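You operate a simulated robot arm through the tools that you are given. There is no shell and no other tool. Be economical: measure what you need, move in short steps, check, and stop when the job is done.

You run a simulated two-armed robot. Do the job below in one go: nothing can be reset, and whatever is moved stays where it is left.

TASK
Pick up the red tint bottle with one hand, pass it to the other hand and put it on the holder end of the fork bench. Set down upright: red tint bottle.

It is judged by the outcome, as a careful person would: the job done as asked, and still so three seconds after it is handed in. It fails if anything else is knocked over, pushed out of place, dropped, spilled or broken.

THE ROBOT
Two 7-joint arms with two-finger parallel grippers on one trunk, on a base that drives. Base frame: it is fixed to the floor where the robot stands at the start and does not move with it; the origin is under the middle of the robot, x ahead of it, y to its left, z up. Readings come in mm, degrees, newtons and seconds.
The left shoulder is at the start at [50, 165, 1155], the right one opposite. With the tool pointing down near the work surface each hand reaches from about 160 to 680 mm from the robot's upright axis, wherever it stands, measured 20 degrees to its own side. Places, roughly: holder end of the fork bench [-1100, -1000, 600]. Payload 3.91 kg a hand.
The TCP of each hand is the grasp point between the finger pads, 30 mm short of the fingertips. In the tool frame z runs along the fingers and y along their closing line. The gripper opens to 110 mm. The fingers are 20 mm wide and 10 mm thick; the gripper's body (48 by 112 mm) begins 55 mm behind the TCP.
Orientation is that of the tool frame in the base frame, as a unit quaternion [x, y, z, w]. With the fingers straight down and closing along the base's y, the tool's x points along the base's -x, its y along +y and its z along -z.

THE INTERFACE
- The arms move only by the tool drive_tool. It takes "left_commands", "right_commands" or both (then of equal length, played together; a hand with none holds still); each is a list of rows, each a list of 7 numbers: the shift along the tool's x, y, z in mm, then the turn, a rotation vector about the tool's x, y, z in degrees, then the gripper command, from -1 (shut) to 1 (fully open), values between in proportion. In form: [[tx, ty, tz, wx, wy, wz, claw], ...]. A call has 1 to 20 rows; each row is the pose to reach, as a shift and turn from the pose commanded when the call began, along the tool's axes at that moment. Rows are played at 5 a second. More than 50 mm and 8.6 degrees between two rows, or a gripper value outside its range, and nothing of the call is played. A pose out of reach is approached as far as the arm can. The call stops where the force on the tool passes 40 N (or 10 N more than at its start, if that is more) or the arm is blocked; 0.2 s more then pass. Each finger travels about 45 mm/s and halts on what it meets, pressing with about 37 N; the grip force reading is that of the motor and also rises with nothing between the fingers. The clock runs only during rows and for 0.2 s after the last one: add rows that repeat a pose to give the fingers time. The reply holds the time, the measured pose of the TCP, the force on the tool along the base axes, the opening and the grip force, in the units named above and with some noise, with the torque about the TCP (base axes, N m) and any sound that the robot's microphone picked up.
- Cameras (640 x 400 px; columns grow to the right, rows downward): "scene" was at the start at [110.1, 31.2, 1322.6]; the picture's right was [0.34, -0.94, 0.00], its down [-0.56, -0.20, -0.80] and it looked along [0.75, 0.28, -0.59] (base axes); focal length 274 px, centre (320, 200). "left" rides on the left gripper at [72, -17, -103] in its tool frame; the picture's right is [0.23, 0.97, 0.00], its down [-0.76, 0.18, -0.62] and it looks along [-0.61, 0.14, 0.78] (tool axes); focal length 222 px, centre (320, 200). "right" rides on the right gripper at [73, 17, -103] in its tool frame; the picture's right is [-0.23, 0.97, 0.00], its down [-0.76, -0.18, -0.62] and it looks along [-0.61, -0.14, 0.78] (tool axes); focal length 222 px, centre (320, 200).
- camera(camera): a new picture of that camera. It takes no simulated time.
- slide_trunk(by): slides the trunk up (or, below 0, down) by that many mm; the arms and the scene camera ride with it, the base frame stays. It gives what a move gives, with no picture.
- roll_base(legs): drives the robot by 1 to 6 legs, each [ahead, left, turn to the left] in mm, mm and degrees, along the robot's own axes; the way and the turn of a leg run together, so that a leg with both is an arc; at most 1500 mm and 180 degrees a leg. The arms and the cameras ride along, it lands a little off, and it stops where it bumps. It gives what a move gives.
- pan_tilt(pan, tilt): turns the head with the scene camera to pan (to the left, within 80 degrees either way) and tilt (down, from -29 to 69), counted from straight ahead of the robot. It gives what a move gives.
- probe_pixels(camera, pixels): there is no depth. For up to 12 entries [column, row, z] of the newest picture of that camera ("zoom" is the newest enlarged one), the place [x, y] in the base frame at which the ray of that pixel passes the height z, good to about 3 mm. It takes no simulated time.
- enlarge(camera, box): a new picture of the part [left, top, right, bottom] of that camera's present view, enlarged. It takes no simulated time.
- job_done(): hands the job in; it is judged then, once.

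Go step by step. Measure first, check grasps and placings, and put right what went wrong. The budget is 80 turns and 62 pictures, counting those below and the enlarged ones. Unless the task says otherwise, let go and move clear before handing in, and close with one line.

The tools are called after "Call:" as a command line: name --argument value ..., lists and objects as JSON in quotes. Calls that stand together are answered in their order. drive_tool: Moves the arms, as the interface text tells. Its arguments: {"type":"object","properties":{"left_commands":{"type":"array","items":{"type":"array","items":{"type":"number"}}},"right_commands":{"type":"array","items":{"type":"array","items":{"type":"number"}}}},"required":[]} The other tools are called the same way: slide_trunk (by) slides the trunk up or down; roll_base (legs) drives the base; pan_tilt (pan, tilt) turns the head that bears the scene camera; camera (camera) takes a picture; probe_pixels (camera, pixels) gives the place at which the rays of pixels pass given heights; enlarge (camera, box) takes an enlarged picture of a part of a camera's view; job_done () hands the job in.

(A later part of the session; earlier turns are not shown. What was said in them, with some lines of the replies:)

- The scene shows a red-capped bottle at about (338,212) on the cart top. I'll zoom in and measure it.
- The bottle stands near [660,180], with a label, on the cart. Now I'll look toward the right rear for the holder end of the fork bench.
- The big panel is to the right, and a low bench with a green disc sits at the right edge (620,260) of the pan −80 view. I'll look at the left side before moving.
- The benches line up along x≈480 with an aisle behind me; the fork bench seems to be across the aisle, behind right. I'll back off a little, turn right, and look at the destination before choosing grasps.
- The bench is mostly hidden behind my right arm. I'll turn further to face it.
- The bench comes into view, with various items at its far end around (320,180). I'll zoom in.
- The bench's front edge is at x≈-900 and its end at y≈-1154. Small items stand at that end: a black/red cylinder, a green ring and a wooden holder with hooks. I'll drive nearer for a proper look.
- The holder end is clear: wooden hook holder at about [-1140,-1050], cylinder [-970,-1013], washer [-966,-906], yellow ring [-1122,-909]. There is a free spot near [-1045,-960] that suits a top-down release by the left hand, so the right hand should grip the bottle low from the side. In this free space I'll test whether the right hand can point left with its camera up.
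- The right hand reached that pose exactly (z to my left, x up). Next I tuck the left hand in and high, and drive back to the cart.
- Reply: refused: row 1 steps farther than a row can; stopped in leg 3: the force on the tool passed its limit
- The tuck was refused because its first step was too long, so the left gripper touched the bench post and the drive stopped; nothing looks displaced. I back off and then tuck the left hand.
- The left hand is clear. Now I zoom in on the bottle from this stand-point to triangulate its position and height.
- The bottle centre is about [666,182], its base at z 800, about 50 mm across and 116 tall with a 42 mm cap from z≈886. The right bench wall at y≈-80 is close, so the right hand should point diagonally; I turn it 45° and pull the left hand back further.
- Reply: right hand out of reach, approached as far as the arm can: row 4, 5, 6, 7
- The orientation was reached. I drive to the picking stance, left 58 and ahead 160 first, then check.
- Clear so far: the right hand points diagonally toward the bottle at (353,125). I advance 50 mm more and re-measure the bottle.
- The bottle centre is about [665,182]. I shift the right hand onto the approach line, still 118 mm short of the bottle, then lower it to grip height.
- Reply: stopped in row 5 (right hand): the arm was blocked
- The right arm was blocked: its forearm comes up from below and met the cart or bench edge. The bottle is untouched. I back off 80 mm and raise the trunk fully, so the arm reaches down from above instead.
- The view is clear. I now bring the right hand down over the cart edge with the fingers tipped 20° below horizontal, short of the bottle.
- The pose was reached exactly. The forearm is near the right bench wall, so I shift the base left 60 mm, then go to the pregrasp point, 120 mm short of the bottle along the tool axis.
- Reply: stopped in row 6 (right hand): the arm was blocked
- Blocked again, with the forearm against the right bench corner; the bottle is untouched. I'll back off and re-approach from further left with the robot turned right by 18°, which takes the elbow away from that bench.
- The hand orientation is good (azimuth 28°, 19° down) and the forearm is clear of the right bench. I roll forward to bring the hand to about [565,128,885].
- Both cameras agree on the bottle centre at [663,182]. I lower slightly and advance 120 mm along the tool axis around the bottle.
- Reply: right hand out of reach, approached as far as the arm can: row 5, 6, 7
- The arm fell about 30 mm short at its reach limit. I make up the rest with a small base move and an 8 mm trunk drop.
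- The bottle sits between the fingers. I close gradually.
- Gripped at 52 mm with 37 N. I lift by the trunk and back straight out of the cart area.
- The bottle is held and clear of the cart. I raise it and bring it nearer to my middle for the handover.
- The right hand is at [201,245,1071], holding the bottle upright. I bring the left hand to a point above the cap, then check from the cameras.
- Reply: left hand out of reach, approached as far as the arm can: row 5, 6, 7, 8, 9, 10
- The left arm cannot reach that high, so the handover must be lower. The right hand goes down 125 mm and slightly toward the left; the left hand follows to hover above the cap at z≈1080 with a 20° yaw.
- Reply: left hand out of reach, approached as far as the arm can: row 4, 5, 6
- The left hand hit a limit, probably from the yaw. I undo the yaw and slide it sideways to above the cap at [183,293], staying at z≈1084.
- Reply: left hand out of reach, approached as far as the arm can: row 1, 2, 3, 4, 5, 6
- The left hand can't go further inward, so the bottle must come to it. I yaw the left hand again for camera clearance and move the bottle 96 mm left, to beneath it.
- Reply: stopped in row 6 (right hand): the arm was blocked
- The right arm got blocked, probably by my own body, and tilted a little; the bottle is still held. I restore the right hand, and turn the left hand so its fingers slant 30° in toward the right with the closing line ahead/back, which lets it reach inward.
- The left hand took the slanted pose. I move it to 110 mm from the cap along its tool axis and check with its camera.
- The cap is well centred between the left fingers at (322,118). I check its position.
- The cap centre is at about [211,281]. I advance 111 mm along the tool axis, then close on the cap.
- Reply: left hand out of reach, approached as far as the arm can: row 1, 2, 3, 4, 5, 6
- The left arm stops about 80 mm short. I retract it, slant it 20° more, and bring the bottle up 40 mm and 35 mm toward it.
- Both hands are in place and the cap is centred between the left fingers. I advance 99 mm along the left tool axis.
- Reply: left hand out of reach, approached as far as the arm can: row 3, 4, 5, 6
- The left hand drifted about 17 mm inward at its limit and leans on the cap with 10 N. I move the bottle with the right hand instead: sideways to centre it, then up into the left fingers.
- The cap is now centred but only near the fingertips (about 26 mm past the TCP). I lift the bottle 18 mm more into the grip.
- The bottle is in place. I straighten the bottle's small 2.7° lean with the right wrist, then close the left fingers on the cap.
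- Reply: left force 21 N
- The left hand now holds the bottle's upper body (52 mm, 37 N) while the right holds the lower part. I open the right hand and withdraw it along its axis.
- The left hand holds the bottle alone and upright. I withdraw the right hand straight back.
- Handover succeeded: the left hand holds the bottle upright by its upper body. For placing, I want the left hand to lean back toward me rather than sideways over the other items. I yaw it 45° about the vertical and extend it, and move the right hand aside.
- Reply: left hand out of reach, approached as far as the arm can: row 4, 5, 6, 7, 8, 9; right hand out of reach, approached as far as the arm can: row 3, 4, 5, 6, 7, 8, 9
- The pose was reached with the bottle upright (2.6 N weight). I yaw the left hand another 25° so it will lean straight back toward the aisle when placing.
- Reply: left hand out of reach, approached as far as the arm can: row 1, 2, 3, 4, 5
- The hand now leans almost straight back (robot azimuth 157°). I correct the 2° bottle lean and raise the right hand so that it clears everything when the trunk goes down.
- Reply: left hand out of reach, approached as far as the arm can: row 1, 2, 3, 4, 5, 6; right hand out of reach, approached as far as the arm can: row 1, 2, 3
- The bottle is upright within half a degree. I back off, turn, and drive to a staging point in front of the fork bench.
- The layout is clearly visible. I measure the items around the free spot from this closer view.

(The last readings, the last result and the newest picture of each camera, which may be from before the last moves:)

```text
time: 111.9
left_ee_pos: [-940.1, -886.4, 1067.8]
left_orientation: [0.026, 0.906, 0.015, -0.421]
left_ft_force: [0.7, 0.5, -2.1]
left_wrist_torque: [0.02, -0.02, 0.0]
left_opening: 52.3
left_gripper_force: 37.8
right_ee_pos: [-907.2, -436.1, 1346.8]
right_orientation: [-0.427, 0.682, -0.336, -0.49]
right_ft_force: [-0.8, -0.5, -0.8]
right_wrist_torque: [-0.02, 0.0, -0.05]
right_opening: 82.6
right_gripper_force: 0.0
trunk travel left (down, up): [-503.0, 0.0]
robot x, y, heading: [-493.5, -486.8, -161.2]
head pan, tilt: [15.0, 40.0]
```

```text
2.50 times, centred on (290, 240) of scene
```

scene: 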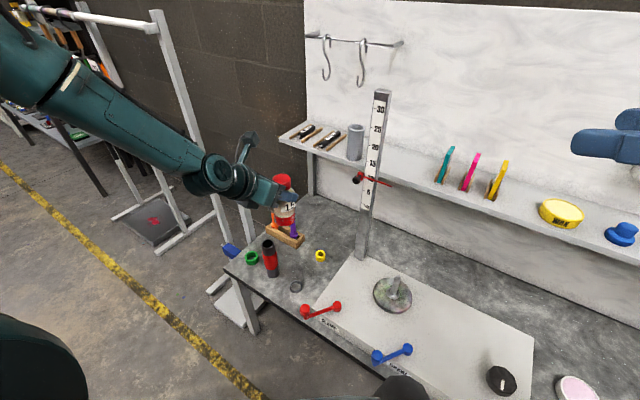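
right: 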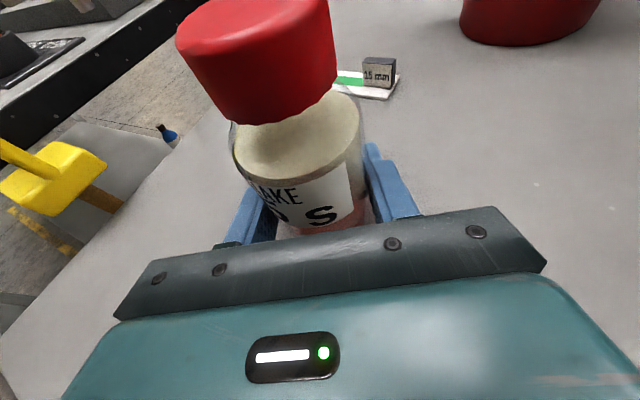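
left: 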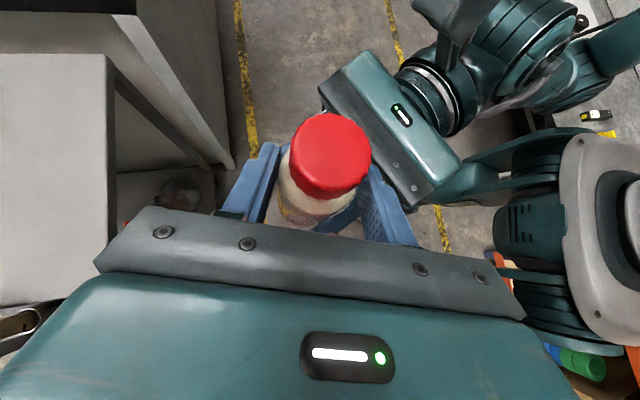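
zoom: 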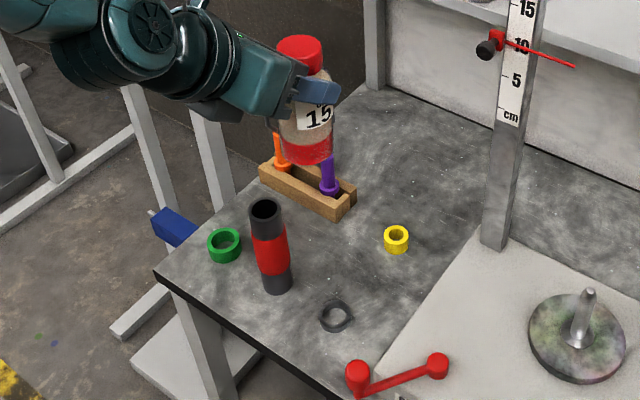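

The free spot is about [-1060,-920], clear of the cylinder (-990,-1020), washer (-980,-902), yellow ring (-1130,-900) and holder. I roll 112 mm ahead, then check the position.

Call:
roll_base --legs '[[112, -10, 0]]'

Call:
slide_trunk --by -230

Call:
camera --camera "scene"

```text
time: 113.1
left_ee_pos: [-1051.7, -912.4, 1069.4]
left_orientation: [0.025, 0.907, 0.013, -0.42]
left_ft_force: [-0.3, -0.6, -2.0]
left_wrist_torque: [0.01, -0.02, -0.03]
left_opening: 52.2
left_gripper_force: 37.0
right_ee_pos: [-1016.0, -463.3, 1346.0]
right_orientation: [-0.426, 0.682, -0.335, -0.491]
right_ft_force: [0.3, -0.1, -0.3]
right_wrist_torque: [0.02, 0.01, -0.01]
right_opening: 82.2
right_gripper_force: 0.1
trunk travel left (down, up): [-503.0, 0.0]
robot x, y, heading: [-600.5, -510.6, -161.1]
head pan, tilt: [15.0, 40.0]
```

```text
time: 115.5
left_ee_pos: [-1051.3, -912.9, 838.1]
left_orientation: [0.026, 0.906, 0.014, -0.422]
left_ft_force: [-0.4, 0.0, -1.9]
left_wrist_torque: [0.01, -0.04, -0.01]
left_opening: 52.6
left_gripper_force: 37.1
right_ee_pos: [-1014.9, -462.9, 1117.0]
right_orientation: [-0.427, 0.682, -0.335, -0.49]
right_ft_force: [-1.2, 0.2, 0.5]
right_wrist_torque: [0.01, -0.01, -0.01]
right_opening: 82.4
right_gripper_force: 0.1
trunk travel left (down, up): [-273.0, 230.0]
robot x, y, heading: [-602.6, -512.5, -161.3]
head pan, tilt: [15.0, 40.0]
```

```text
5 pictures are left
```

scene: 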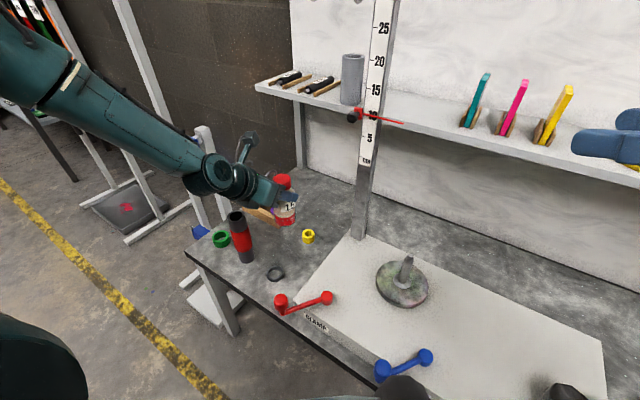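

I probe where the bottle base is and re-check neighbours from this lower view.

Call:
probe_pixels --camera "scene" --pixels '[[286, 226, 740], [274, 222, 740], [297, 222, 740], [308, 243, 600], [274, 280, 600], [247, 262, 600], [236, 213, 760], [286, 175, 855], [270, 220, 625], [308, 236, 615]]'

Call:
enlarge --camera "scene" --box '[190, 130, 350, 290]'

```text
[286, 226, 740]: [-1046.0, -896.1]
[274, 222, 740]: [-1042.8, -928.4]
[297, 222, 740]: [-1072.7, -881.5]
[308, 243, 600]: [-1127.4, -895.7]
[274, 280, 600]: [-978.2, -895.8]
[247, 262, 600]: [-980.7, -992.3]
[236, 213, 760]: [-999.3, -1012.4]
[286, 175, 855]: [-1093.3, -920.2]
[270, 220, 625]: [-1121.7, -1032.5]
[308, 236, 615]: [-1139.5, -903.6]
```

```text
2.50 times, centred on (270, 210) of scene
```

zoom: 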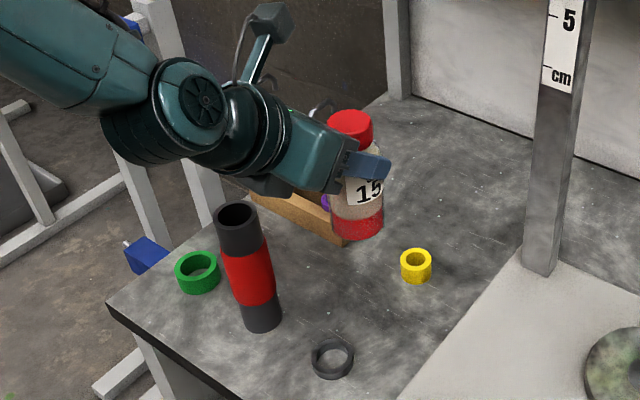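

The bottle is heading for about [-1061,-910], with at least 19 mm clearance for hand and bottle all round. I lower to just above the bench.

Call:
slide_trunk --by -125

Call:
enlarge --camera "scene" --box '[170, 80, 370, 240]'

```text
time: 117.0
left_ee_pos: [-1050.9, -913.1, 712.6]
left_orientation: [0.026, 0.906, 0.014, -0.422]
left_ft_force: [-0.1, 0.3, -2.5]
left_wrist_torque: [-0.02, -0.05, 0.01]
left_opening: 52.3
left_gripper_force: 37.0
right_ee_pos: [-1014.9, -464.0, 991.4]
right_orientation: [-0.426, 0.683, -0.334, -0.49]
right_ft_force: [-0.1, 0.5, 0.4]
right_wrist_torque: [0.0, 0.01, 0.02]
right_opening: 82.7
right_gripper_force: 0.1
trunk travel left (down, up): [-148.0, 355.0]
robot x, y, heading: [-604.3, -511.6, -161.2]
head pan, tilt: [15.0, 40.0]
```

```text
2.50 times, centred on (270, 160) of scene
```

zoom: 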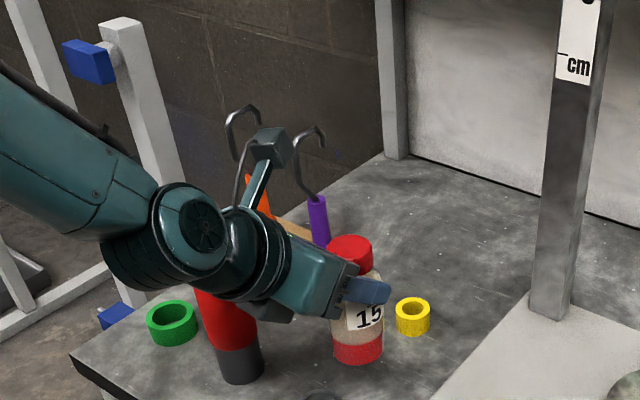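

No contact yet and all the neighbours stand undisturbed. I lower the last bit in small steps, watching the force.

Call:
slide_trunk --by -8

Call:
slide_trunk --by -3

```text
time: 117.6
left_ee_pos: [-1049.7, -912.5, 705.1]
left_orientation: [0.026, 0.906, 0.014, -0.422]
left_ft_force: [-0.7, 0.0, -2.7]
left_wrist_torque: [0.02, -0.03, -0.01]
left_opening: 52.4
left_gripper_force: 37.0
right_ee_pos: [-1014.5, -462.5, 982.9]
right_orientation: [-0.427, 0.682, -0.335, -0.49]
right_ft_force: [0.0, -0.2, 0.4]
right_wrist_torque: [-0.03, 0.03, 0.02]
right_opening: 82.4
right_gripper_force: 0.0
trunk travel left (down, up): [-140.0, 363.0]
robot x, y, heading: [-601.2, -510.8, -161.3]
head pan, tilt: [15.0, 40.0]
```

```text
time: 118.1
left_ee_pos: [-1050.2, -913.4, 701.8]
left_orientation: [0.025, 0.906, 0.014, -0.421]
left_ft_force: [-0.5, 0.4, -2.6]
left_wrist_torque: [-0.02, -0.03, 0.04]
left_opening: 52.4
left_gripper_force: 36.9
right_ee_pos: [-1014.8, -463.2, 981.4]
right_orientation: [-0.427, 0.682, -0.335, -0.49]
right_ft_force: [-0.4, -0.1, 1.0]
right_wrist_torque: [0.0, -0.01, 0.01]
right_opening: 82.3
right_gripper_force: 0.0
trunk travel left (down, up): [-137.0, 366.0]
robot x, y, heading: [-602.8, -508.6, -161.2]
head pan, tilt: [15.0, 40.0]
```

Call:
slide_trunk --by -2

Call:
slide_trunk --by -2

```text
time: 118.6
left_ee_pos: [-1051.0, -914.7, 700.2]
left_orientation: [0.025, 0.906, 0.013, -0.422]
left_ft_force: [-0.8, -0.1, -2.4]
left_wrist_torque: [-0.02, -0.02, 0.01]
left_opening: 52.2
left_gripper_force: 37.0
right_ee_pos: [-1015.5, -463.2, 977.8]
right_orientation: [-0.427, 0.682, -0.335, -0.49]
right_ft_force: [0.8, -0.7, -0.1]
right_wrist_torque: [-0.01, -0.01, 0.02]
right_opening: 82.6
right_gripper_force: 0.1
trunk travel left (down, up): [-135.0, 368.0]
robot x, y, heading: [-602.6, -511.8, -161.3]
head pan, tilt: [15.0, 40.0]
```

```text
time: 119.2
left_ee_pos: [-1050.9, -913.7, 698.8]
left_orientation: [0.025, 0.906, 0.014, -0.422]
left_ft_force: [0.2, -1.3, -2.0]
left_wrist_torque: [-0.02, -0.04, -0.01]
left_opening: 52.6
left_gripper_force: 37.1
right_ee_pos: [-1015.7, -462.8, 976.0]
right_orientation: [-0.427, 0.682, -0.335, -0.49]
right_ft_force: [-0.7, -0.2, 0.5]
right_wrist_torque: [0.03, -0.02, 0.01]
right_opening: 82.4
right_gripper_force: 0.0
trunk travel left (down, up): [-133.0, 370.0]
robot x, y, heading: [-603.7, -505.3, -161.4]
head pan, tilt: [15.0, 40.0]
```

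Still no contact, the force remains the bottle's weight. I continue in 2 mm steps.

Call:
slide_trunk --by -2

Call:
slide_trunk --by -2

```text
time: 119.7
left_ee_pos: [-1050.3, -912.7, 696.3]
left_orientation: [0.025, 0.906, 0.013, -0.421]
left_ft_force: [0.3, 0.6, -2.6]
left_wrist_torque: [0.0, -0.02, 0.03]
left_opening: 52.7
left_gripper_force: 37.4
right_ee_pos: [-1014.7, -462.5, 973.9]
right_orientation: [-0.427, 0.682, -0.335, -0.49]
right_ft_force: [-0.7, -0.1, -0.6]
right_wrist_torque: [-0.01, 0.02, 0.02]
right_opening: 82.6
right_gripper_force: 0.1
trunk travel left (down, up): [-131.0, 372.0]
robot x, y, heading: [-602.8, -510.0, -161.0]
head pan, tilt: [15.0, 40.0]
```

```text
time: 120.2
left_ee_pos: [-1051.6, -912.4, 694.7]
left_orientation: [0.025, 0.906, 0.013, -0.421]
left_ft_force: [0.0, 1.1, -2.3]
left_wrist_torque: [0.0, -0.03, -0.01]
left_opening: 52.5
left_gripper_force: 36.7
right_ee_pos: [-1014.2, -463.0, 971.8]
right_orientation: [-0.427, 0.682, -0.335, -0.49]
right_ft_force: [0.5, 0.2, -0.7]
right_wrist_torque: [-0.02, 0.02, -0.01]
right_opening: 82.6
right_gripper_force: 0.1
trunk travel left (down, up): [-129.0, 374.0]
robot x, y, heading: [-600.7, -511.0, -161.0]
head pan, tilt: [15.0, 40.0]
```

No contact yet; I go on stepping.

Call:
slide_trunk --by -2

Call:
slide_trunk --by -2

```text
time: 120.7
left_ee_pos: [-1051.3, -913.2, 693.3]
left_orientation: [0.025, 0.906, 0.014, -0.422]
left_ft_force: [-0.3, -0.1, -3.2]
left_wrist_torque: [0.0, -0.02, -0.02]
left_opening: 52.2
left_gripper_force: 37.1
right_ee_pos: [-1014.1, -462.9, 971.9]
right_orientation: [-0.427, 0.682, -0.335, -0.49]
right_ft_force: [0.1, 0.4, -0.6]
right_wrist_torque: [0.02, -0.01, -0.01]
right_opening: 82.7
right_gripper_force: 0.0
trunk travel left (down, up): [-127.0, 376.0]
robot x, y, heading: [-603.3, -510.3, -161.3]
head pan, tilt: [15.0, 40.0]
```

```text
time: 121.2
left_ee_pos: [-1051.8, -913.9, 691.1]
left_orientation: [0.025, 0.906, 0.014, -0.422]
left_ft_force: [-0.6, -1.3, -2.6]
left_wrist_torque: [0.0, -0.05, -0.02]
left_opening: 52.3
left_gripper_force: 37.2
right_ee_pos: [-1014.5, -463.5, 969.0]
right_orientation: [-0.427, 0.682, -0.335, -0.49]
right_ft_force: [0.5, -0.2, -0.2]
right_wrist_torque: [0.0, 0.01, -0.01]
right_opening: 82.5
right_gripper_force: 0.0
trunk travel left (down, up): [-125.0, 378.0]
robot x, y, heading: [-605.1, -510.0, -161.2]
head pan, tilt: [15.0, 40.0]
```

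Still free; I continue.

Call:
slide_trunk --by -2

Call:
slide_trunk --by -2

Call:
enlarge --camera "scene" --box '[230, 110, 350, 210]'

```text
time: 121.8
left_ee_pos: [-1050.6, -913.4, 688.5]
left_orientation: [0.026, 0.906, 0.015, -0.422]
left_ft_force: [0.2, 0.1, -2.1]
left_wrist_torque: [0.01, -0.02, 0.01]
left_opening: 52.6
left_gripper_force: 36.9
right_ee_pos: [-1015.8, -464.0, 966.7]
right_orientation: [-0.427, 0.682, -0.335, -0.491]
right_ft_force: [0.0, 0.4, -0.4]
right_wrist_torque: [-0.01, -0.01, -0.01]
right_opening: 82.6
right_gripper_force: 0.1
trunk travel left (down, up): [-123.0, 380.0]
robot x, y, heading: [-602.6, -509.0, -161.2]
head pan, tilt: [15.0, 40.0]
```

```text
time: 122.3
left_ee_pos: [-1051.2, -913.8, 687.3]
left_orientation: [0.025, 0.906, 0.013, -0.422]
left_ft_force: [-0.6, -0.2, -2.8]
left_wrist_torque: [0.01, -0.02, -0.02]
left_opening: 52.4
left_gripper_force: 36.8
right_ee_pos: [-1014.8, -463.2, 964.1]
right_orientation: [-0.428, 0.682, -0.336, -0.489]
right_ft_force: [-0.3, 0.8, 0.2]
right_wrist_torque: [-0.04, -0.01, 0.01]
right_opening: 82.3
right_gripper_force: 0.0
trunk travel left (down, up): [-121.0, 382.0]
robot x, y, heading: [-601.3, -507.0, -161.0]
head pan, tilt: [15.0, 40.0]
```

```text
4.00 times, centred on (290, 160) of scene
```

zoom: 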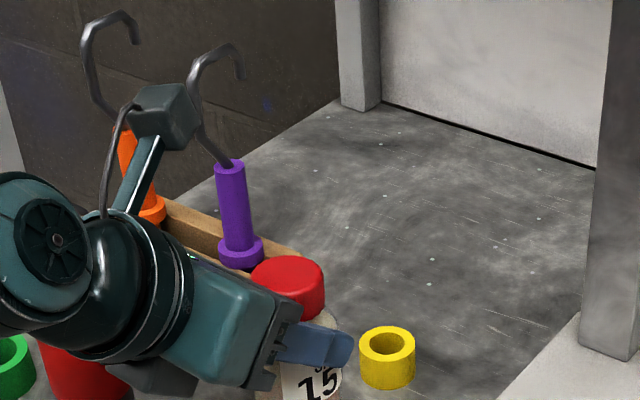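

The bottle base is out of the crop. I use the cap top's pixel to estimate the bottle's actual height.

Call:
probe_pixels --camera "zoom" --pixels '[[287, 274, 700], [287, 274, 710], [287, 274, 720], [250, 280, 705], [324, 276, 705], [388, 338, 625], [388, 385, 600], [388, 385, 590]]'

Call:
slide_trunk --by -2

Call:
slide_trunk --by -2

```text
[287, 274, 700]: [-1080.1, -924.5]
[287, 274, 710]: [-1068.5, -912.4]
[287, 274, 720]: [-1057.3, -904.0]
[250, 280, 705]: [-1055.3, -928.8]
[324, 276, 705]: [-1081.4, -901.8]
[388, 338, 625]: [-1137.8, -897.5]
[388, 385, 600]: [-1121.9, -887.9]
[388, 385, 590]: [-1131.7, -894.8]
```

```text
time: 122.8
left_ee_pos: [-1050.5, -913.1, 684.2]
left_orientation: [0.025, 0.906, 0.013, -0.423]
left_ft_force: [0.0, 0.3, -2.4]
left_wrist_torque: [0.01, -0.03, -0.01]
left_opening: 52.4
left_gripper_force: 37.5
right_ee_pos: [-1015.3, -463.6, 961.8]
right_orientation: [-0.428, 0.682, -0.336, -0.489]
right_ft_force: [0.6, 0.3, -0.5]
right_wrist_torque: [0.02, -0.02, 0.01]
right_opening: 82.6
right_gripper_force: 0.2
trunk travel left (down, up): [-119.0, 384.0]
robot x, y, heading: [-600.9, -513.9, -161.0]
head pan, tilt: [15.0, 40.0]
```

```text
time: 123.3
left_ee_pos: [-1050.7, -912.7, 682.4]
left_orientation: [0.025, 0.906, 0.014, -0.421]
left_ft_force: [0.1, -0.1, -2.2]
left_wrist_torque: [-0.01, -0.05, 0.01]
left_opening: 52.2
left_gripper_force: 37.1
right_ee_pos: [-1014.8, -463.4, 960.2]
right_orientation: [-0.427, 0.682, -0.335, -0.49]
right_ft_force: [-0.1, 0.1, 0.0]
right_wrist_torque: [0.04, 0.02, 0.03]
right_opening: 82.3
right_gripper_force: 0.0
trunk travel left (down, up): [-117.0, 386.0]
robot x, y, heading: [-600.6, -511.9, -161.2]
head pan, tilt: [15.0, 40.0]
```

The cap reading suggests the base was at about 596 two steps ago, so the bench is a little below 590. I keep stepping.

Call:
slide_trunk --by -2

Call:
slide_trunk --by -2

```text
time: 123.8
left_ee_pos: [-1050.0, -912.4, 680.5]
left_orientation: [0.024, 0.906, 0.013, -0.422]
left_ft_force: [0.5, 0.1, -2.2]
left_wrist_torque: [-0.04, 0.0, 0.0]
left_opening: 52.5
left_gripper_force: 36.9
right_ee_pos: [-1015.8, -462.5, 959.2]
right_orientation: [-0.427, 0.682, -0.336, -0.49]
right_ft_force: [-0.4, 0.4, 0.9]
right_wrist_torque: [0.02, 0.01, -0.01]
right_opening: 82.4
right_gripper_force: 0.1
trunk travel left (down, up): [-115.0, 388.0]
robot x, y, heading: [-603.3, -507.5, -161.4]
head pan, tilt: [15.0, 40.0]
```

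```text
time: 124.4
left_ee_pos: [-1049.6, -912.5, 678.5]
left_orientation: [0.025, 0.906, 0.014, -0.422]
left_ft_force: [-0.8, 0.0, -2.0]
left_wrist_torque: [0.05, 0.01, 0.05]
left_opening: 52.3
left_gripper_force: 37.1
right_ee_pos: [-1015.0, -462.3, 956.5]
right_orientation: [-0.428, 0.682, -0.336, -0.49]
right_ft_force: [-0.7, 0.3, -0.4]
right_wrist_torque: [0.02, 0.0, 0.02]
right_opening: 82.6
right_gripper_force: 0.0
trunk travel left (down, up): [-113.0, 390.0]
robot x, y, heading: [-601.0, -509.0, -161.2]
head pan, tilt: [15.0, 40.0]
```

Still no contact. One look at the base itself.

Call:
enlarge --camera "scene" --box '[220, 130, 380, 230]'

```text
4.00 times, centred on (300, 180) of scene
```

zoom: 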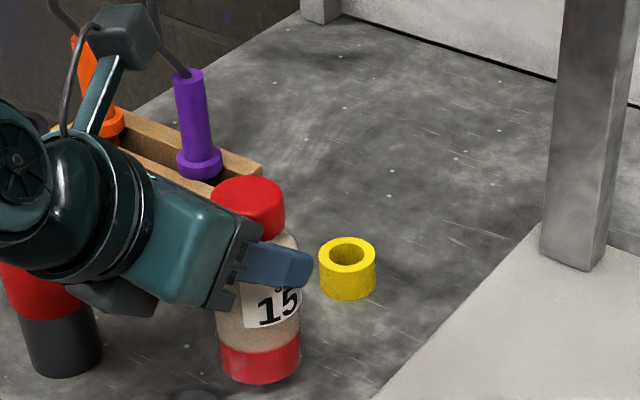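

Call:
probe_pixels --camera "zoom" --pixels '[[258, 385, 590], [258, 385, 580], [219, 370, 585], [302, 360, 585], [347, 300, 580], [347, 300, 600], [60, 378, 580], [60, 378, 600]]'

Call:
slide_trunk --by -2

Call:
slide_trunk --by -2

```text
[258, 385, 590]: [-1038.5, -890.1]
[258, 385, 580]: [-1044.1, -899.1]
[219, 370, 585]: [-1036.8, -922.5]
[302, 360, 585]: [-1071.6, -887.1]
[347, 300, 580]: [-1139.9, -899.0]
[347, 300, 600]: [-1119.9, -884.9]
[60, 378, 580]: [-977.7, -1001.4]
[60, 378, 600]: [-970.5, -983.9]
```

```text
time: 124.9
left_ee_pos: [-1050.5, -912.5, 676.2]
left_orientation: [0.025, 0.906, 0.013, -0.422]
left_ft_force: [0.0, 0.3, -2.3]
left_wrist_torque: [0.03, -0.02, 0.02]
left_opening: 52.1
left_gripper_force: 37.3
right_ee_pos: [-1015.6, -462.8, 954.6]
right_orientation: [-0.426, 0.683, -0.334, -0.49]
right_ft_force: [0.1, -0.1, 0.2]
right_wrist_torque: [-0.07, -0.02, 0.01]
right_opening: 82.4
right_gripper_force: 0.0
trunk travel left (down, up): [-111.0, 392.0]
robot x, y, heading: [-605.2, -513.1, -161.0]
head pan, tilt: [15.0, 40.0]
```

```text
time: 125.4
left_ee_pos: [-1051.0, -913.1, 674.0]
left_orientation: [0.025, 0.907, 0.013, -0.421]
left_ft_force: [0.1, 0.0, -2.0]
left_wrist_torque: [0.03, -0.04, 0.02]
left_opening: 52.2
left_gripper_force: 37.5
right_ee_pos: [-1013.8, -463.5, 951.6]
right_orientation: [-0.427, 0.682, -0.335, -0.49]
right_ft_force: [-0.1, 0.1, -0.8]
right_wrist_torque: [0.0, 0.02, 0.02]
right_opening: 82.8
right_gripper_force: 0.1
trunk travel left (down, up): [-109.0, 394.0]
robot x, y, heading: [-604.3, -507.9, -161.0]
head pan, tilt: [15.0, 40.0]
```

The geometry puts the base only slightly above the bench, which seems to be near z≈575–580. I keep stepping.

Call:
slide_trunk --by -2

Call:
slide_trunk --by -2

Call:
slide_trunk --by -1.5

```text
time: 125.9
left_ee_pos: [-1050.5, -912.8, 671.6]
left_orientation: [0.025, 0.906, 0.014, -0.422]
left_ft_force: [-0.6, 0.5, -2.5]
left_wrist_torque: [0.0, 0.01, -0.03]
left_opening: 51.9
left_gripper_force: 36.9
right_ee_pos: [-1015.5, -463.2, 949.7]
right_orientation: [-0.427, 0.682, -0.335, -0.491]
right_ft_force: [-1.4, -0.3, -0.5]
right_wrist_torque: [0.01, 0.01, -0.02]
right_opening: 82.6
right_gripper_force: 0.0
trunk travel left (down, up): [-107.0, 396.0]
robot x, y, heading: [-603.1, -513.3, -161.2]
head pan, tilt: [15.0, 40.0]
```

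```text
time: 126.4
left_ee_pos: [-1050.6, -913.1, 669.3]
left_orientation: [0.026, 0.906, 0.014, -0.422]
left_ft_force: [0.1, -0.2, -2.7]
left_wrist_torque: [0.01, -0.05, -0.03]
left_opening: 52.4
left_gripper_force: 37.6
right_ee_pos: [-1015.1, -463.6, 947.9]
right_orientation: [-0.427, 0.682, -0.335, -0.49]
right_ft_force: [0.4, 0.8, -0.4]
right_wrist_torque: [0.02, 0.02, -0.02]
right_opening: 82.4
right_gripper_force: 0.0
trunk travel left (down, up): [-105.0, 398.0]
robot x, y, heading: [-603.8, -511.9, -161.3]
head pan, tilt: [15.0, 40.0]
```

```text
time: 127.0
left_ee_pos: [-1051.0, -912.1, 668.2]
left_orientation: [0.025, 0.906, 0.014, -0.421]
left_ft_force: [-0.5, 0.9, -1.1]
left_wrist_torque: [-0.03, -0.02, 0.01]
left_opening: 52.2
left_gripper_force: 36.5
right_ee_pos: [-1015.1, -463.3, 946.8]
right_orientation: [-0.427, 0.682, -0.336, -0.49]
right_ft_force: [-0.3, 0.2, 0.4]
right_wrist_torque: [0.0, -0.01, -0.01]
right_opening: 82.6
right_gripper_force: 0.0
trunk travel left (down, up): [-103.0, 400.0]
robot x, y, heading: [-603.0, -509.2, -161.2]
head pan, tilt: [15.0, 40.0]
```

The last reading dropped to −1.1 N, possibly first contact. Two finer steps to confirm.

Call:
slide_trunk --by -1.5

Call:
slide_trunk --by -1.5

```text
time: 127.5
left_ee_pos: [-1050.8, -913.0, 667.9]
left_orientation: [0.025, 0.907, 0.014, -0.421]
left_ft_force: [0.5, 0.1, -1.7]
left_wrist_torque: [-0.03, -0.02, 0.01]
left_opening: 52.1
left_gripper_force: 36.8
right_ee_pos: [-1014.5, -462.9, 945.9]
right_orientation: [-0.426, 0.683, -0.335, -0.49]
right_ft_force: [1.2, -0.5, 0.7]
right_wrist_torque: [0.0, 0.02, 0.0]
right_opening: 82.3
right_gripper_force: 0.1
trunk travel left (down, up): [-102.0, 401.0]
robot x, y, heading: [-602.6, -506.4, -161.0]
head pan, tilt: [15.0, 40.0]
```

```text
time: 128.0
left_ee_pos: [-1050.3, -912.9, 665.4]
left_orientation: [0.024, 0.907, 0.013, -0.421]
left_ft_force: [-0.2, -0.4, -1.9]
left_wrist_torque: [-0.03, -0.02, -0.02]
left_opening: 52.2
left_gripper_force: 36.9
right_ee_pos: [-1014.7, -463.3, 943.7]
right_orientation: [-0.427, 0.682, -0.336, -0.49]
right_ft_force: [0.1, -1.4, 0.2]
right_wrist_torque: [0.03, -0.03, 0.01]
right_opening: 82.2
right_gripper_force: 0.1
trunk travel left (down, up): [-100.0, 402.0]
robot x, y, heading: [-600.8, -509.6, -161.2]
head pan, tilt: [15.0, 40.0]
```

Not yet touching. I continue.

Call:
slide_trunk --by -2

Call:
slide_trunk --by -2

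Call:
slide_trunk --by -2

```text
time: 128.5
left_ee_pos: [-1050.4, -912.5, 663.4]
left_orientation: [0.026, 0.906, 0.014, -0.421]
left_ft_force: [-0.1, -1.2, -2.1]
left_wrist_torque: [0.01, -0.07, 0.02]
left_opening: 52.3
left_gripper_force: 37.1
right_ee_pos: [-1014.3, -463.3, 942.2]
right_orientation: [-0.426, 0.683, -0.335, -0.49]
right_ft_force: [-0.1, -0.5, 0.3]
right_wrist_torque: [-0.03, 0.01, -0.05]
right_opening: 82.7
right_gripper_force: 0.2
trunk travel left (down, up): [-98.0, 404.0]
robot x, y, heading: [-602.0, -510.3, -161.2]
head pan, tilt: [15.0, 40.0]
```

```text
time: 129.0
left_ee_pos: [-1051.5, -913.1, 661.6]
left_orientation: [0.024, 0.906, 0.013, -0.422]
left_ft_force: [-0.7, 0.6, -2.5]
left_wrist_torque: [-0.03, -0.03, 0.0]
left_opening: 52.4
left_gripper_force: 36.8
right_ee_pos: [-1015.1, -463.2, 939.3]
right_orientation: [-0.426, 0.682, -0.335, -0.491]
right_ft_force: [0.2, 0.6, -0.7]
right_wrist_torque: [-0.02, 0.04, -0.01]
right_opening: 82.3
right_gripper_force: 0.1
trunk travel left (down, up): [-96.0, 406.0]
robot x, y, heading: [-604.5, -512.4, -161.2]
head pan, tilt: [15.0, 40.0]
```

```text
time: 129.5
left_ee_pos: [-1051.1, -913.5, 660.0]
left_orientation: [0.025, 0.906, 0.014, -0.421]
left_ft_force: [-0.3, -0.6, -2.7]
left_wrist_torque: [0.03, -0.03, 0.02]
left_opening: 52.5
left_gripper_force: 36.8
right_ee_pos: [-1015.7, -463.3, 938.3]
right_orientation: [-0.427, 0.682, -0.336, -0.49]
right_ft_force: [-0.2, -0.4, 0.0]
right_wrist_torque: [0.03, 0.0, -0.02]
right_opening: 82.6
right_gripper_force: 0.2
trunk travel left (down, up): [-94.0, 409.0]
robot x, y, heading: [-604.5, -508.1, -161.3]
head pan, tilt: [15.0, 40.0]
```

Comparing the ring's position between views suggests the bench top is really around z≈555–565, so the base should be almost there. I continue.

Call:
slide_trunk --by -2

Call:
slide_trunk --by -2

Call:
slide_trunk --by -2

```text
time: 130.1
left_ee_pos: [-1050.9, -912.9, 660.2]
left_orientation: [0.025, 0.905, 0.013, -0.424]
left_ft_force: [2.0, 0.9, 4.6]
left_wrist_torque: [0.03, 0.15, 0.0]
left_opening: 52.3
left_gripper_force: 36.9
right_ee_pos: [-1014.5, -463.3, 937.1]
right_orientation: [-0.427, 0.681, -0.336, -0.491]
right_ft_force: [0.9, -0.5, 0.0]
right_wrist_torque: [0.0, 0.02, -0.02]
right_opening: 82.5
right_gripper_force: 0.0
trunk travel left (down, up): [-92.0, 411.0]
robot x, y, heading: [-605.6, -508.6, -161.1]
head pan, tilt: [15.0, 40.0]
```

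```text
time: 130.6
left_ee_pos: [-1050.9, -912.5, 659.6]
left_orientation: [0.026, 0.905, 0.014, -0.425]
left_ft_force: [5.3, -1.1, 18.7]
left_wrist_torque: [0.04, 0.24, -0.03]
left_opening: 52.3
left_gripper_force: 37.2
right_ee_pos: [-1012.5, -462.7, 935.3]
right_orientation: [-0.427, 0.681, -0.335, -0.492]
right_ft_force: [-0.3, 0.3, -0.3]
right_wrist_torque: [-0.01, -0.03, 0.01]
right_opening: 82.5
right_gripper_force: 0.1
trunk travel left (down, up): [-90.0, 413.0]
robot x, y, heading: [-603.0, -510.0, -161.1]
head pan, tilt: [15.0, 40.0]
```

```text
time: 131.1
left_ee_pos: [-1052.3, -912.3, 658.1]
left_orientation: [0.025, 0.905, 0.012, -0.425]
left_ft_force: [4.7, -1.8, 25.1]
left_wrist_torque: [-0.1, 0.64, 0.07]
left_opening: 52.1
left_gripper_force: 37.0
right_ee_pos: [-1014.0, -462.3, 932.8]
right_orientation: [-0.426, 0.681, -0.335, -0.492]
right_ft_force: [0.1, -0.4, 0.0]
right_wrist_torque: [0.01, 0.04, 0.02]
right_opening: 82.5
right_gripper_force: 0.2
trunk travel left (down, up): [-88.0, 415.0]
robot x, y, heading: [-599.4, -511.2, -161.4]
head pan, tilt: [15.0, 40.0]
```

Contact: the bench presses up with 25 N. I relieve it by 4 mm, then open.

Call:
slide_trunk --by 4

```text
time: 131.6
left_ee_pos: [-1050.6, -912.2, 658.2]
left_orientation: [0.025, 0.906, 0.013, -0.422]
left_ft_force: [-3.7, -1.0, 10.5]
left_wrist_torque: [-0.13, 0.88, 0.02]
left_opening: 52.2
left_gripper_force: 36.7
right_ee_pos: [-1014.8, -461.7, 937.3]
right_orientation: [-0.426, 0.682, -0.334, -0.491]
right_ft_force: [-1.3, 0.0, -0.5]
right_wrist_torque: [-0.03, -0.04, 0.02]
right_opening: 82.6
right_gripper_force: 0.1
trunk travel left (down, up): [-92.0, 411.0]
robot x, y, heading: [-603.6, -507.9, -161.0]
head pan, tilt: [15.0, 40.0]
```

Call:
slide_trunk --by 1.5

Call:
drive_tool --left_commands '[[0, 0, 0, 0, 0, 0, 0.0], [0, 0, 0, 0, 0, 0, 0.1], [0, 0, 0, 0, 0, 0, 0.2], [0, 0, 0, 0, 0, 0, 0.35], [0, 0, 0, 0, 0, 0, 0.35], [0, 0, 0, 0, 0, 0, 0.35]]'

```text
time: 132.1
left_ee_pos: [-1049.4, -911.6, 657.6]
left_orientation: [0.025, 0.907, 0.014, -0.42]
left_ft_force: [-1.4, -0.1, 5.0]
left_wrist_torque: [-0.06, 0.37, -0.03]
left_opening: 52.4
left_gripper_force: 36.9
right_ee_pos: [-1014.4, -463.1, 937.8]
right_orientation: [-0.427, 0.682, -0.335, -0.491]
right_ft_force: [-0.2, 0.8, 1.0]
right_wrist_torque: [0.0, 0.02, -0.01]
right_opening: 82.4
right_gripper_force: 0.0
trunk travel left (down, up): [-94.0, 409.0]
robot x, y, heading: [-601.6, -509.5, -161.1]
head pan, tilt: [15.0, 40.0]
```

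```text
time: 133.5
left_ee_pos: [-1050.5, -912.3, 660.8]
left_orientation: [0.026, 0.906, 0.015, -0.421]
left_ft_force: [-0.1, 0.4, -0.8]
left_wrist_torque: [0.01, 0.0, 0.03]
left_opening: 74.1
left_gripper_force: 0.1
right_ee_pos: [-1015.8, -462.7, 937.1]
right_orientation: [-0.427, 0.681, -0.335, -0.491]
right_ft_force: [0.2, 0.2, 0.7]
right_wrist_torque: [0.0, -0.03, -0.04]
right_opening: 82.4
right_gripper_force: 0.0
trunk travel left (down, up): [-94.0, 409.0]
robot x, y, heading: [-601.1, -512.1, -161.1]
head pan, tilt: [15.0, 40.0]
```

Released with no load on the hand. I lift straight up with the trunk, fingers sliding clear on both sides of the bottle.

Call:
slide_trunk --by 60

Call:
slide_trunk --by 240

Call:
roll_base --legs '[[-200, 0, 0]]'

Call:
camera --camera "scene"

```text
time: 134.5
left_ee_pos: [-1050.5, -912.3, 718.8]
left_orientation: [0.024, 0.906, 0.013, -0.422]
left_ft_force: [-0.7, 0.6, -0.1]
left_wrist_torque: [0.01, -0.02, 0.02]
left_opening: 74.3
left_gripper_force: 0.0
right_ee_pos: [-1014.4, -463.0, 998.0]
right_orientation: [-0.426, 0.682, -0.335, -0.49]
right_ft_force: [-0.5, -0.7, -0.5]
right_wrist_torque: [0.01, -0.03, 0.04]
right_opening: 82.4
right_gripper_force: 0.0
trunk travel left (down, up): [-154.0, 349.0]
robot x, y, heading: [-604.9, -507.2, -161.1]
head pan, tilt: [15.0, 40.0]
```

```text
time: 137.0
left_ee_pos: [-1050.3, -912.5, 959.6]
left_orientation: [0.025, 0.906, 0.013, -0.422]
left_ft_force: [0.2, -0.6, 0.3]
left_wrist_torque: [0.01, 0.0, 0.02]
left_opening: 74.4
left_gripper_force: 0.0
right_ee_pos: [-1015.0, -462.6, 1237.1]
right_orientation: [-0.428, 0.681, -0.336, -0.49]
right_ft_force: [0.1, 0.3, 0.0]
right_wrist_torque: [-0.02, -0.03, 0.0]
right_opening: 82.5
right_gripper_force: 0.0
trunk travel left (down, up): [-394.0, 109.0]
robot x, y, heading: [-602.3, -510.4, -161.1]
head pan, tilt: [15.0, 40.0]
```

```text
time: 138.6
left_ee_pos: [-862.8, -848.0, 959.9]
left_orientation: [0.025, 0.906, 0.014, -0.422]
left_ft_force: [-0.4, 0.2, -0.3]
left_wrist_torque: [0.0, 0.0, 0.0]
left_opening: 74.6
left_gripper_force: 0.0
right_ee_pos: [-827.1, -400.1, 1238.7]
right_orientation: [-0.427, 0.681, -0.336, -0.491]
right_ft_force: [-0.1, -0.2, 1.0]
right_wrist_torque: [0.02, 0.04, -0.02]
right_opening: 82.5
right_gripper_force: 0.0
trunk travel left (down, up): [-394.0, 109.0]
robot x, y, heading: [-416.5, -447.9, -161.2]
head pan, tilt: [15.0, 40.0]
```

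```text
0 pictures are left
```

scene: 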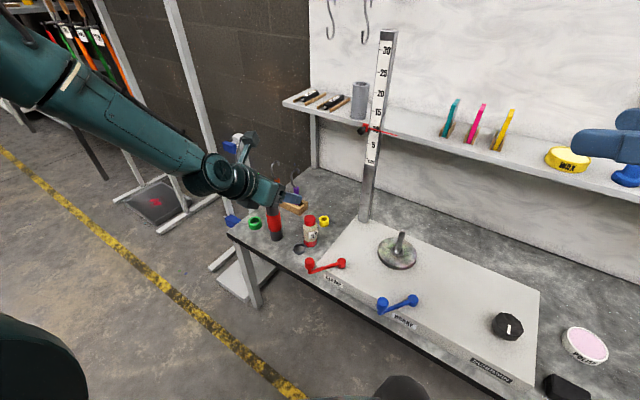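

The last picture shows the bottle upright at (310,230) on the holder end. The cylinder, rings, washer and holder stand where they were, and both hands are clear, so I hand it in.

Call:
job_done

```text
The job is handed in.
```

The right hand picked up the red tint bottle and passed it to the left. The left hand set it upright on the holder end of the fork bench, at about [-1060, -910], with nothing else there visibly moved.
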